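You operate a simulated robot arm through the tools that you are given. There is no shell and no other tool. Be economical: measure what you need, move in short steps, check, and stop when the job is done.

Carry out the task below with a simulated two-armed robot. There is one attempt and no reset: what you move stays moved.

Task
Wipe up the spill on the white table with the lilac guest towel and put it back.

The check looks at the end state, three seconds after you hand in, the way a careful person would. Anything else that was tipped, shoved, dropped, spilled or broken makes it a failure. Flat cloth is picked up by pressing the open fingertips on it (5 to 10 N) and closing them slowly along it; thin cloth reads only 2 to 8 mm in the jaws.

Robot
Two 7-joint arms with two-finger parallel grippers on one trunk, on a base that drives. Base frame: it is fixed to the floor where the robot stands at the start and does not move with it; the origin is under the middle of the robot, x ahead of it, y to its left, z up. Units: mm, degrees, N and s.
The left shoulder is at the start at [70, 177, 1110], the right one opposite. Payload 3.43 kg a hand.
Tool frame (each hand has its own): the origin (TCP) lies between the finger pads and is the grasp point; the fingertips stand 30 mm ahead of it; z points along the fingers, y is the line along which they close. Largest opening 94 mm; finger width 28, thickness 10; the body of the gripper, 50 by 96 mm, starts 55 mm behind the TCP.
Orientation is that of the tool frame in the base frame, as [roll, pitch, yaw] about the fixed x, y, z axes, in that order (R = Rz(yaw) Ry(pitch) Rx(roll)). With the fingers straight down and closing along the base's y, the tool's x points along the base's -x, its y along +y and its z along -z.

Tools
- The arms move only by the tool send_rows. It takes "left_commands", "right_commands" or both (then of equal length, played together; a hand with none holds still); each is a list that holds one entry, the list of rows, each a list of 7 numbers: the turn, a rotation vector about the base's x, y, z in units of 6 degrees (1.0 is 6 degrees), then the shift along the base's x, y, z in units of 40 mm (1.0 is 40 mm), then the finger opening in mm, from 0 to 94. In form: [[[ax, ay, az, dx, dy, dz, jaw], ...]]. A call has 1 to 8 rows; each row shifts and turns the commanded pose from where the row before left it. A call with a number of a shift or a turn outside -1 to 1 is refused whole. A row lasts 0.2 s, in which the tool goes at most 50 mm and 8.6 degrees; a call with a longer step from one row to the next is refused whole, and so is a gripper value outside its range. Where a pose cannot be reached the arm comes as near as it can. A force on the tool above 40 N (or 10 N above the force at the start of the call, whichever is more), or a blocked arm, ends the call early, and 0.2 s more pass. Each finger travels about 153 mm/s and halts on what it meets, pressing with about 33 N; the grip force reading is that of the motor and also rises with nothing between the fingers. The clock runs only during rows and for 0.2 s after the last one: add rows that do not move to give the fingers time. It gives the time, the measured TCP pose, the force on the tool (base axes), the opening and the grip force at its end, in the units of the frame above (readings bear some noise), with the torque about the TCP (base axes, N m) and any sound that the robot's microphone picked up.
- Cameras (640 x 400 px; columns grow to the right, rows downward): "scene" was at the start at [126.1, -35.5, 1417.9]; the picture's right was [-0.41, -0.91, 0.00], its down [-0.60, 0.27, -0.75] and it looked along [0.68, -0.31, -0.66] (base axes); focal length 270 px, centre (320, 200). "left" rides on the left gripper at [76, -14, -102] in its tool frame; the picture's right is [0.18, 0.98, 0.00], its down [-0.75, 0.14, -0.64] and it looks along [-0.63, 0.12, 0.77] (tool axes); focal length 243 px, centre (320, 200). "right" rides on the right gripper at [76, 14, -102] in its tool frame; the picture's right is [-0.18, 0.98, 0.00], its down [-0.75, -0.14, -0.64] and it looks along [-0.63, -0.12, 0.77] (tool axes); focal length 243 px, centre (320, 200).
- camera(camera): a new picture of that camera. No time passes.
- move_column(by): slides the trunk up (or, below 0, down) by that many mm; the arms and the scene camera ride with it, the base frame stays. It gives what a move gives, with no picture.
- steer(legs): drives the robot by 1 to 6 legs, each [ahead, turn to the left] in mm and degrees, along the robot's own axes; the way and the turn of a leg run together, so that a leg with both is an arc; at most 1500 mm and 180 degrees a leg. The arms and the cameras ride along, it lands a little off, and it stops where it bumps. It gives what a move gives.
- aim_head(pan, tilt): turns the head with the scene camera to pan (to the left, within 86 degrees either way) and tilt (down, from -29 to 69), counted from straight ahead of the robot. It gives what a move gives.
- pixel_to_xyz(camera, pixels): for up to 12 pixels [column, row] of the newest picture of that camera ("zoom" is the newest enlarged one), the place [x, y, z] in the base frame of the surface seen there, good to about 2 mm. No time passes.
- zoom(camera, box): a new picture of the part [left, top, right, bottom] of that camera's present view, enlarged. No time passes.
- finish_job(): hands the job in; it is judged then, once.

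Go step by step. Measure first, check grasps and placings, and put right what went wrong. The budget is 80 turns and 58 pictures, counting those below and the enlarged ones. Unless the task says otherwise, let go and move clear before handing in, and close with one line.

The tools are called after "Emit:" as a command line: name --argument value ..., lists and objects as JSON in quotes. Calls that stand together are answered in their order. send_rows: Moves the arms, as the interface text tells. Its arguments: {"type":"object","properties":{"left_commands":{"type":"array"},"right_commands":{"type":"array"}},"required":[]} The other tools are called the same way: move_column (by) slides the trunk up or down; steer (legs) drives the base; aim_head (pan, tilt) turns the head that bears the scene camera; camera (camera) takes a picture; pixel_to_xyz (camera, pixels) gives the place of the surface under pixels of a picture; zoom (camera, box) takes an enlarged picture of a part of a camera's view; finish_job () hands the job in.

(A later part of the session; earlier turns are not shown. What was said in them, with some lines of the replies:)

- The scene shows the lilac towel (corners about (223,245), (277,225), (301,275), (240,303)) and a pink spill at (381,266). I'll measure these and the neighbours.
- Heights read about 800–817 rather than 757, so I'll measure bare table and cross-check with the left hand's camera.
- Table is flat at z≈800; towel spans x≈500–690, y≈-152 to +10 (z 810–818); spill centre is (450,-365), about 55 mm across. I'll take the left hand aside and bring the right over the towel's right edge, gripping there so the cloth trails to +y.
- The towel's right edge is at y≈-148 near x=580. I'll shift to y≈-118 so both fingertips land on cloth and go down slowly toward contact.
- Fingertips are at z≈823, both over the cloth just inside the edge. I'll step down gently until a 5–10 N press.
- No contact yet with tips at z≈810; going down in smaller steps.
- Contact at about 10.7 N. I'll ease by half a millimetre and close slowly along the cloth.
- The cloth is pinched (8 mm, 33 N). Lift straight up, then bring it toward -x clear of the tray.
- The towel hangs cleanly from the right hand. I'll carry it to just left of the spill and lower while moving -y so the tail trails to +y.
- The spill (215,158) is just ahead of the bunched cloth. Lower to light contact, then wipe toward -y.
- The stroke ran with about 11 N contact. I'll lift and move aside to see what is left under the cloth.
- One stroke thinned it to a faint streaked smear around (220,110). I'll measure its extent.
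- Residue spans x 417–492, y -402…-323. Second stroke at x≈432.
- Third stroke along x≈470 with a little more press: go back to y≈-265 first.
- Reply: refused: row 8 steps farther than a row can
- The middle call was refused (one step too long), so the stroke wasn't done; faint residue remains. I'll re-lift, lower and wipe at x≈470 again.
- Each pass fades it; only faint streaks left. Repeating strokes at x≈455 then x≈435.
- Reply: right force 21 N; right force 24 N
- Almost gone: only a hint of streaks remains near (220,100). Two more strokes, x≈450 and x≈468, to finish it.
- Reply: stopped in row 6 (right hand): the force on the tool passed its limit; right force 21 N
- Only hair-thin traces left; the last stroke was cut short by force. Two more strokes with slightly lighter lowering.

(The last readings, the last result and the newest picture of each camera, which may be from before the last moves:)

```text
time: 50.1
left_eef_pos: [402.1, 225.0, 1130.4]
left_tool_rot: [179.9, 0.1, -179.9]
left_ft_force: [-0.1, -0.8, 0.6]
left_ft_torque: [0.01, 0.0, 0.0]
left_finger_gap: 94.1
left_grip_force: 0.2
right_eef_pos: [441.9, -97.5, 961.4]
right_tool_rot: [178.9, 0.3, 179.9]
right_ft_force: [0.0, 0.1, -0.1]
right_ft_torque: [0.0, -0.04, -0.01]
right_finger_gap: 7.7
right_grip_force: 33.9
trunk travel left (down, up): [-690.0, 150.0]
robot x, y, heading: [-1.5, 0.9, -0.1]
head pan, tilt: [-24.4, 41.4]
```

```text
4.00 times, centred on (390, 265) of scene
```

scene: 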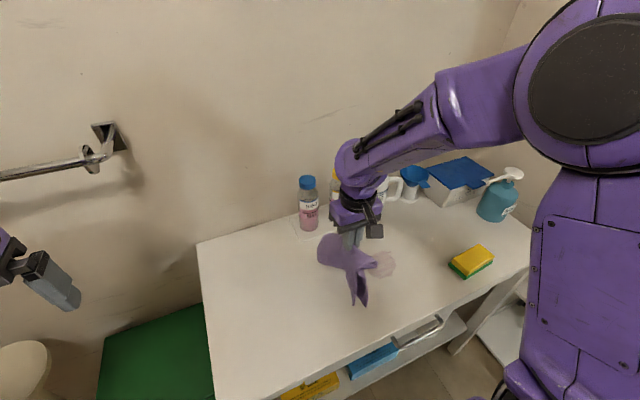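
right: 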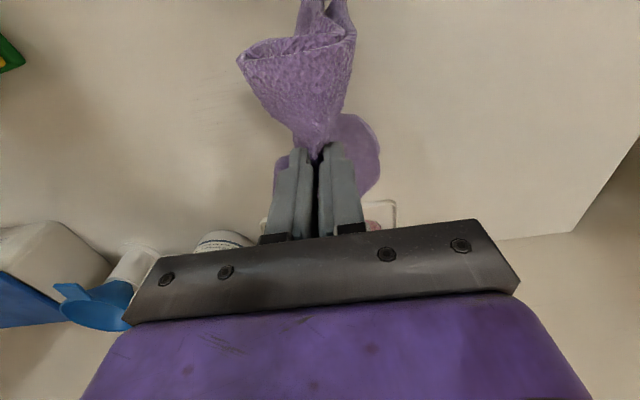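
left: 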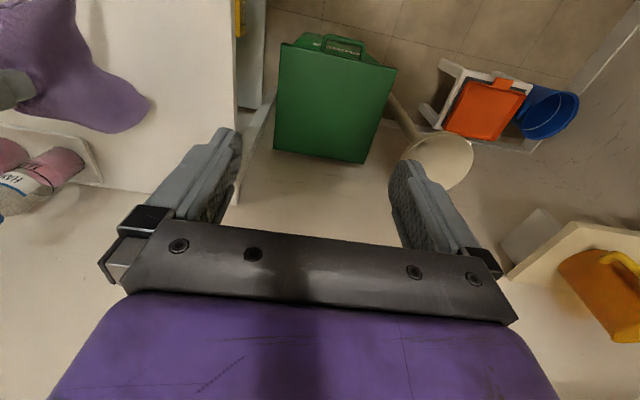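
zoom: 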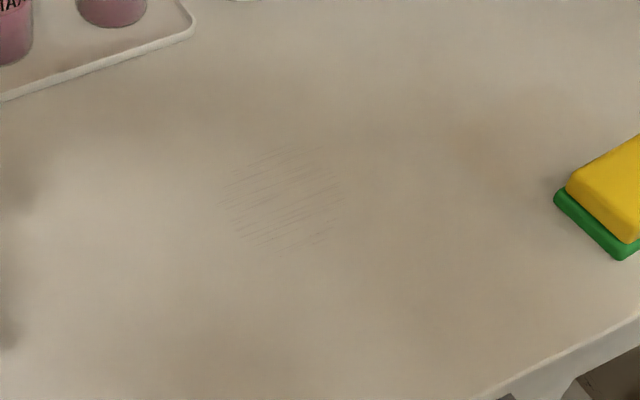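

Those lighter strokes (≈6 N) changed little; I'll do strokes with ~15–18 N, running through to y≈-430.

Emit:
send_rows --right_commands '[[[0, 0, 0, 0.3, -1, 0, 0], [0, 0, 0, 0, -1, 0, 0], [0, 0, 0, 0, -0.8, -0.5, 0], [0, 0, 0, 0, -0.6, -0.8, 0], [0, 0, 0, 0, -0.3, -0.8, 0], [0, 0, 0, 0, -0.3, -0.6, 0], [0, 0, 0, 0, -0.3, -0.25, 0], [0, 0, 0, 0, -0.4, -0.13, 0]]]'

Emit:
send_rows --right_commands '[[[0, 0, 0, 0, -0.6, -0.03, 0], [0, 0, 0, 0, -0.6, 0, 0], [0, 0, 0, 0, -0.6, 0, 0], [0, 0, 0, 0, -0.6, 0, 0], [0, 0, 0, 0, -0.6, 0, 0], [0, 0, 0, 0, -0.5, 0, 0], [0, 0, 0, 0, 0, 0.9, 0], [0, 0, 0, 0, 0.4, 0.9, 0]]]'

Emit:
send_rows --right_commands '[[[0, 0, 0, 0, 0.6, 0.8, 0], [0, 0, 0, 0, 1, 0.5, 0], [0, 0, 0, 0, 1, 0, 0], [0, 0, 0, 0, 1, 0, 0], [0, 0, 0, 0, 1, 0, 0], [0, 0, 0, 0, 1, 0, 0], [0, 0, 0, 0, 1, 0, 0], [0, 0, 0, 0, 0, 0, 0]]]'

Emit:
zoom --camera "scene" --box '[310, 215, 470, 315]'

```text
time: 51.9
left_eef_pos: [401.8, 225.0, 1131.7]
left_tool_rot: [-179.9, 0.0, -179.9]
left_ft_force: [0.0, 0.4, 0.2]
left_ft_torque: [-0.01, -0.04, 0.01]
left_finger_gap: 93.9
left_grip_force: 0.1
right_eef_pos: [454.6, -284.3, 840.3]
right_tool_rot: [179.0, 0.4, -180.0]
right_ft_force: [0.3, 1.8, 5.0]
right_ft_torque: [0.16, -0.02, 0.03]
right_finger_gap: 7.8
right_grip_force: 33.0
trunk travel left (down, up): [-690.0, 150.0]
robot x, y, heading: [3.3, -2.4, 0.1]
head pan, tilt: [-24.4, 41.4]
```

```text
time: 53.7
left_eef_pos: [401.3, 226.3, 1130.5]
left_tool_rot: [-180.0, 0.1, -179.9]
left_ft_force: [-0.8, -0.5, 0.9]
left_ft_torque: [-0.03, -0.02, -0.03]
left_finger_gap: 94.0
left_grip_force: 0.0
right_eef_pos: [454.3, -406.0, 910.3]
right_tool_rot: [179.1, 0.2, -180.0]
right_ft_force: [0.3, -0.6, -0.6]
right_ft_torque: [-0.01, 0.01, -0.02]
right_finger_gap: 7.7
right_grip_force: 33.1
trunk travel left (down, up): [-690.0, 150.0]
robot x, y, heading: [5.2, -0.2, 0.1]
head pan, tilt: [-24.4, 41.4]
```

```text
time: 55.5
left_eef_pos: [401.8, 223.7, 1131.1]
left_tool_rot: [-180.0, 0.0, -179.9]
left_ft_force: [0.4, 0.5, -0.4]
left_ft_torque: [0.01, 0.03, 0.04]
left_finger_gap: 94.1
left_grip_force: 0.1
right_eef_pos: [459.8, -143.8, 962.3]
right_tool_rot: [178.9, 0.3, -180.0]
right_ft_force: [0.4, 0.4, -0.3]
right_ft_torque: [0.02, -0.01, 0.01]
right_finger_gap: 7.4
right_grip_force: 32.7
trunk travel left (down, up): [-690.0, 150.0]
robot x, y, heading: [1.4, 2.7, -0.3]
head pan, tilt: [-24.4, 41.4]
```

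```text
4.00 times, centred on (390, 265) of scene
```

zoom: 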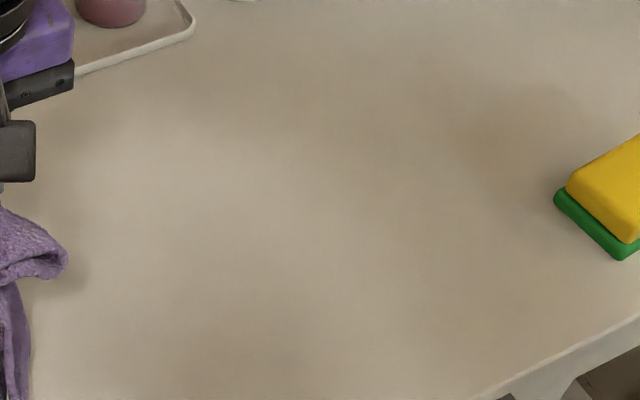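

The spill is gone (the area around (280,200) in the zoom is clean). Now carry the towel back: +y first, then +x, above its old far edge.

Emit:
send_rows --right_commands '[[[0, 0, 0, 0, 0.9, 0.4, 0], [0, 0, 0, 0, 1, 0.3, 0], [0, 0, 0, 0.5, 0.9, 0, 0], [0, 0, 0, 0.8, 0.7, 0, 0], [0, 0, 0, 0.8, 0.6, 0, 0], [0, 0, 0, 0.8, 0, 0, 0], [0, 0, 0, 0.2, 0, 0, 0], [0, 0, 0, 0, 0, 0, 0]]]'

Emit:
camera --camera "scene"

Emit:
camera --camera "right"

Emit:
camera --camera "left"

```text
time: 57.3
left_eef_pos: [403.2, 224.6, 1130.5]
left_tool_rot: [180.0, 0.1, -180.0]
left_ft_force: [-0.3, 0.6, -0.6]
left_ft_torque: [-0.03, 0.0, 0.02]
left_finger_gap: 94.0
left_grip_force: 0.1
right_eef_pos: [581.2, 17.6, 989.4]
right_tool_rot: [179.1, 0.3, 180.0]
right_ft_force: [0.2, 0.4, -0.4]
right_ft_torque: [0.0, 0.02, -0.03]
right_finger_gap: 7.7
right_grip_force: 33.1
trunk travel left (down, up): [-690.0, 150.0]
robot x, y, heading: [-0.5, -3.1, 0.2]
head pan, tilt: [-24.4, 41.4]
```

```text
34 pictures are left
```

scene: 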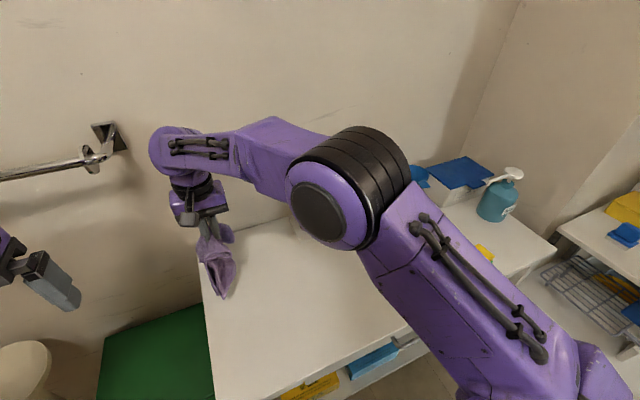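

```text
33 pictures are left
```

right: 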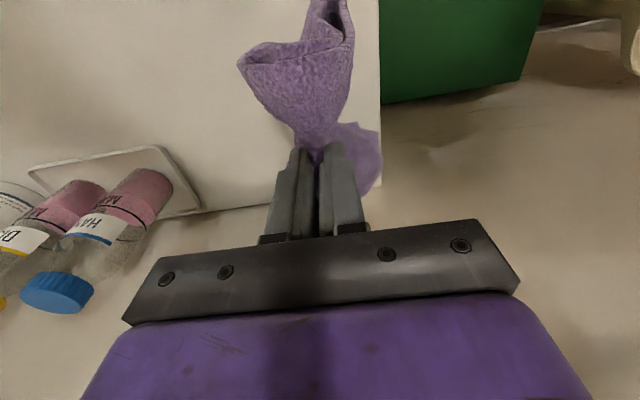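

```text
32 pictures are left
```

left: 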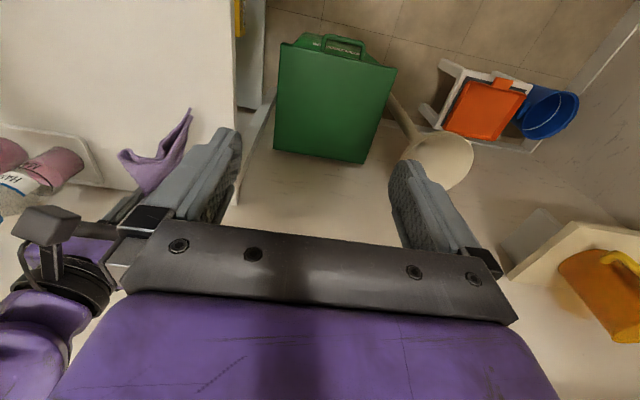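

Now lay it down: lower while drawing toward -y so the tail spreads out flat, ending slightly past the old grip point.

Emit:
send_rows --right_commands '[[[0, 0, 0, 0, 0, -0.6, 0], [0, 0, 0, 0, -0.2, -0.6, 0], [0, 0, 0, 0, -0.5, -0.5, 0], [0, 0, 0, 0, -0.5, -0.5, 0], [0, 0, 0, 0, -0.6, -0.5, 0], [0, 0, 0, 0, -0.6, -0.5, 0], [0, 0, 0, 0, -0.5, -0.4, 0], [0, 0, 0, 0, -0.4, -0.1, 0]]]'

Emit:
camera --camera "right"

Emit:
camera --camera "scene"

```text
time: 59.1
left_eef_pos: [401.8, 224.3, 1129.7]
left_tool_rot: [180.0, 0.0, -179.9]
left_ft_force: [-0.1, -1.1, 1.0]
left_ft_torque: [0.03, 0.04, 0.01]
left_finger_gap: 93.9
left_grip_force: 0.1
right_eef_pos: [580.9, -113.9, 842.8]
right_tool_rot: [178.9, 0.4, 180.0]
right_ft_force: [0.3, 0.9, 2.3]
right_ft_torque: [0.02, -0.02, 0.0]
right_finger_gap: 7.8
right_grip_force: 33.2
trunk travel left (down, up): [-690.0, 150.0]
robot x, y, heading: [3.8, 0.9, 0.1]
head pan, tilt: [-24.4, 41.4]
```

```text
31 pictures are left
```

right: 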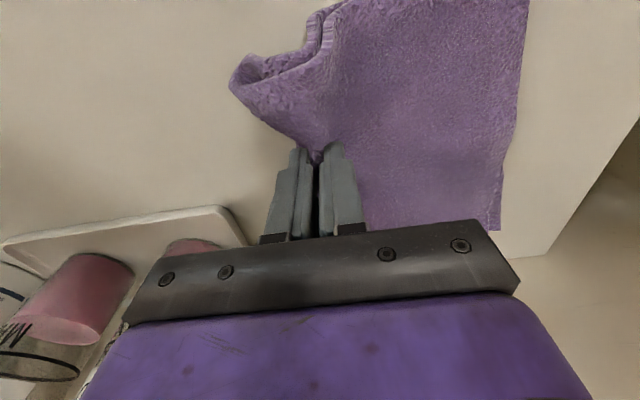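

```text
30 pictures are left
```

scene: 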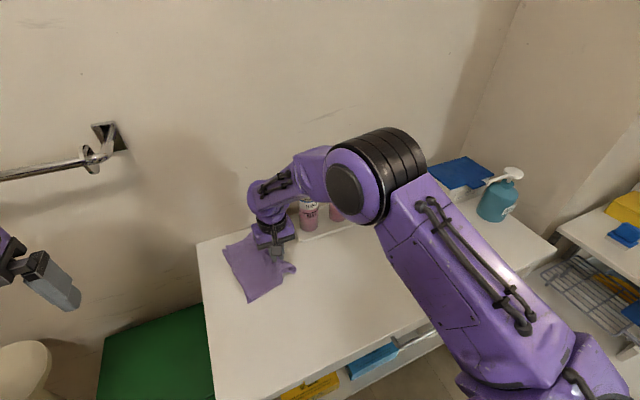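

The towel lies back in place, flat except at the gripped fold. I'll press lightly and open slowly, so the fingertips spread the fold back out.

Emit:
send_rows --right_commands '[[[0, 0, 0, 0, -0.08, -0.12, 2], [0, 0, 0, 0, 0, -0.04, 8], [0, 0, 0, 0, 0, 0, 14], [0, 0, 0, 0, 0, 0, 20], [0, 0, 0, 0, 0, 0, 26], [0, 0, 0, 0, 0, 0, 33], [0, 0, 0, 0, 0, 0, 40], [0, 0, 0, 0, 0, 0, 46]]]'

Emit:
camera --camera "right"

```text
time: 60.9
left_eef_pos: [401.4, 224.1, 1129.9]
left_tool_rot: [180.0, 0.1, -179.9]
left_ft_force: [0.5, 0.2, 1.1]
left_ft_torque: [-0.04, -0.02, -0.01]
left_finger_gap: 94.2
left_grip_force: 0.0
right_eef_pos: [579.7, -116.2, 835.9]
right_tool_rot: [178.9, 0.3, 180.0]
right_ft_force: [-0.4, -1.3, 6.2]
right_ft_torque: [0.05, 0.02, 0.0]
right_finger_gap: 44.2
right_grip_force: 0.1
trunk travel left (down, up): [-690.0, 150.0]
robot x, y, heading: [-1.0, -1.2, 0.2]
head pan, tilt: [-24.4, 41.4]
```

```text
29 pictures are left
```

right: 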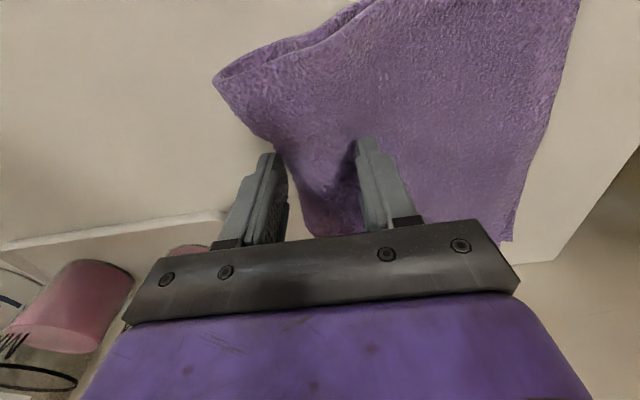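

Opening spread the cloth nicely. Lift straight up and look.

Emit:
send_rows --right_commands '[[[0, 0, 0, 0, 0, 0.3, 46], [0, 0, 0, 0, 0, 0.8, 46], [0, 0, 0, 0, 0, 0.9, 46], [0, 0, 0, 0, 0, 0.9, 46], [0, 0, 0, -0.6, 0, 0.7, 46], [0, 0, 0, -0.9, 0, 0, 46], [0, 0, 0, -0.9, 0, 0, 46], [0, 0, 0, 0, 0, 0, 46]]]'

Emit:
camera --camera "right"

Emit:
zoom --camera "scene" --box '[190, 190, 350, 320]'

```text
time: 62.7
left_eef_pos: [402.3, 224.1, 1130.4]
left_tool_rot: [-180.0, 0.0, -179.9]
left_ft_force: [0.1, 0.3, 0.5]
left_ft_torque: [0.01, 0.01, -0.01]
left_finger_gap: 94.0
left_grip_force: 0.2
right_eef_pos: [486.1, -115.4, 979.9]
right_tool_rot: [178.9, 0.3, -180.0]
right_ft_force: [0.0, 0.6, -0.5]
right_ft_torque: [0.0, 0.0, 0.04]
right_finger_gap: 46.0
right_grip_force: 0.1
trunk travel left (down, up): [-690.0, 150.0]
robot x, y, heading: [0.5, -2.1, 0.2]
head pan, tilt: [-24.4, 41.4]
```

```text
28 pictures are left
```

right: 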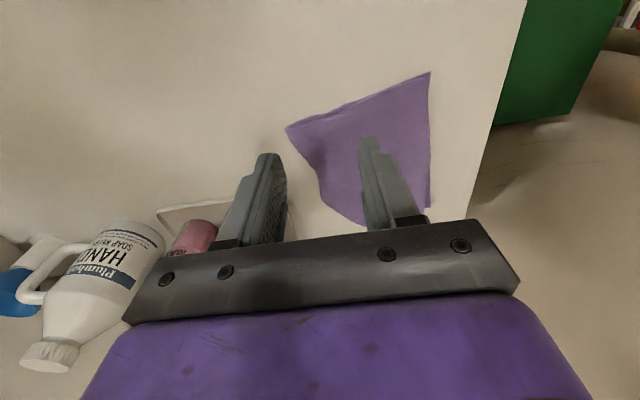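

```text
3.08 times, centred on (270, 255) of scene
```

zoom: 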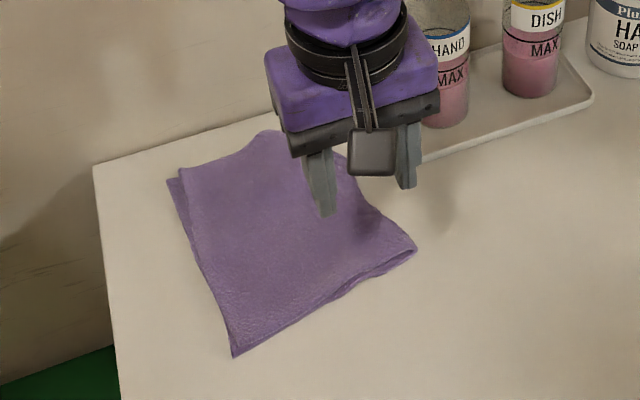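

The towel is back, nearly flat in its old outline. I'll retreat the right hand toward its start pose and check everything.

Emit:
send_rows --right_commands '[[[0, 0, 0, -0.6, 0, 0.5, 60], [0, 0, 0, -0.6, -0.6, 0.4, 80], [0, 0, 0, -0.6, -0.9, 0.3, 94], [0, 0, 0, -0.6, -0.9, 0.2, 94], [0, 0, 0, -0.5, -0.9, 0.2, 94], [0, 0, 0, -0.5, -0.9, 0, 94], [0, 0, 0, 0, -0.9, 0, 94], [0, 0, 0, 0, -0.9, 0, 94]]]'

Emit:
camera --camera "scene"

Emit:
zoom --camera "scene" --box '[190, 160, 510, 360]'

Emit:
pixel_to_xyz --camera "scene" --pixels '[[226, 248], [276, 228], [298, 272], [241, 302], [263, 262]]'

```text
time: 64.5
left_eef_pos: [403.5, 223.9, 1131.2]
left_tool_rot: [180.0, 0.0, -180.0]
left_ft_force: [0.5, 0.1, -0.1]
left_ft_torque: [0.03, -0.03, -0.02]
left_finger_gap: 94.0
left_grip_force: 0.0
right_eef_pos: [347.8, -358.5, 1044.1]
right_tool_rot: [179.0, 0.4, -180.0]
right_ft_force: [0.2, -0.3, -0.8]
right_ft_torque: [0.01, 0.01, 0.0]
right_finger_gap: 94.0
right_grip_force: 0.1
trunk travel left (down, up): [-690.0, 150.0]
robot x, y, heading: [-0.6, -3.0, 0.2]
head pan, tilt: [-24.4, 41.4]
```

```text
26 pictures are left
```

scene: 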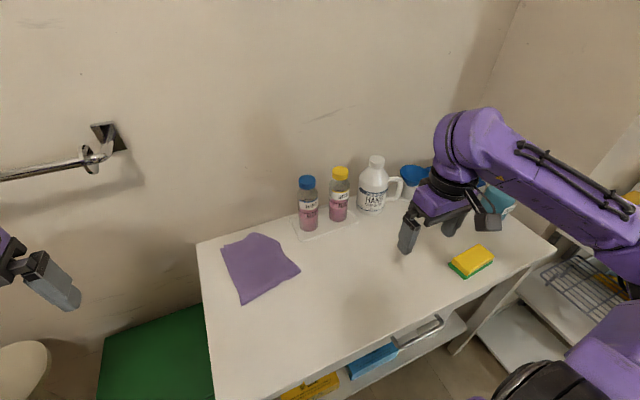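

```text
2.00 times, centred on (350, 260) of scene
```

zoom: 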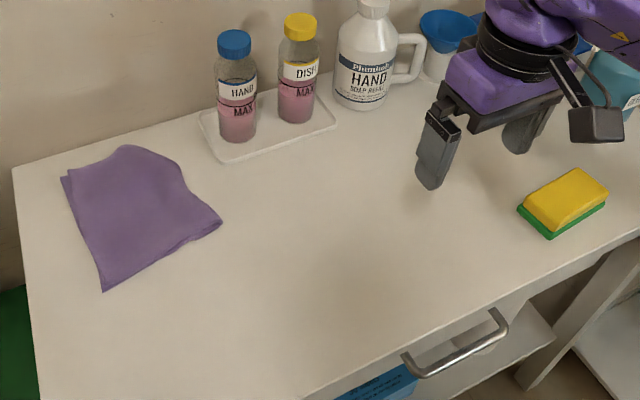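

```text
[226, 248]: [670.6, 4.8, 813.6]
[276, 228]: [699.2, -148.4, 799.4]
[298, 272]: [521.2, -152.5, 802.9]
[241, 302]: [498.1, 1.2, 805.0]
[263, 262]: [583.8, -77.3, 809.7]
```

The spill area is clean and everything else stands as before; the towel is back within ~1 cm but its far-right corner (near zoom (170,160)) looks tucked. Let me look closer.

Emit:
zoom --camera "scene" --box '[210, 220, 310, 310]'

Emit:
pixel_to_xyz --camera "zoom" --pixels '[[270, 90], [340, 120], [420, 170], [440, 220], [480, 270], [560, 320], [130, 150], [200, 510], [300, 250], [400, 300]]'

```text
4.44 times, centred on (260, 265) of scene
```

zoom: 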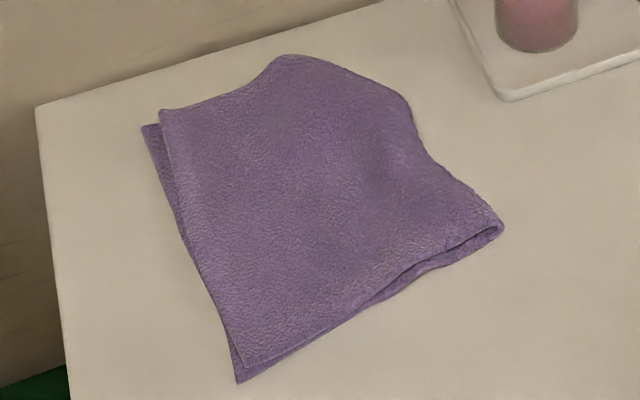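

```text
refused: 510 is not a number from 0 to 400
```

The towel, still folded in half, lies flat on its original spot with only a slightly rounded corner. The table is dry, nothing else moved, and both hands are clear, so I'm handing in.

Emit:
finish_job

```text
The job is handed in.
```

I wiped up the spill with the lilac guest towel, and the last close-up shows no trace of it on the table. The towel is back on its original spot to within about 1 cm, lying flat except for its far-right corner, which is slightly tucked in. In the last pictures nothing else had moved, and both hands were clear when I handed in.
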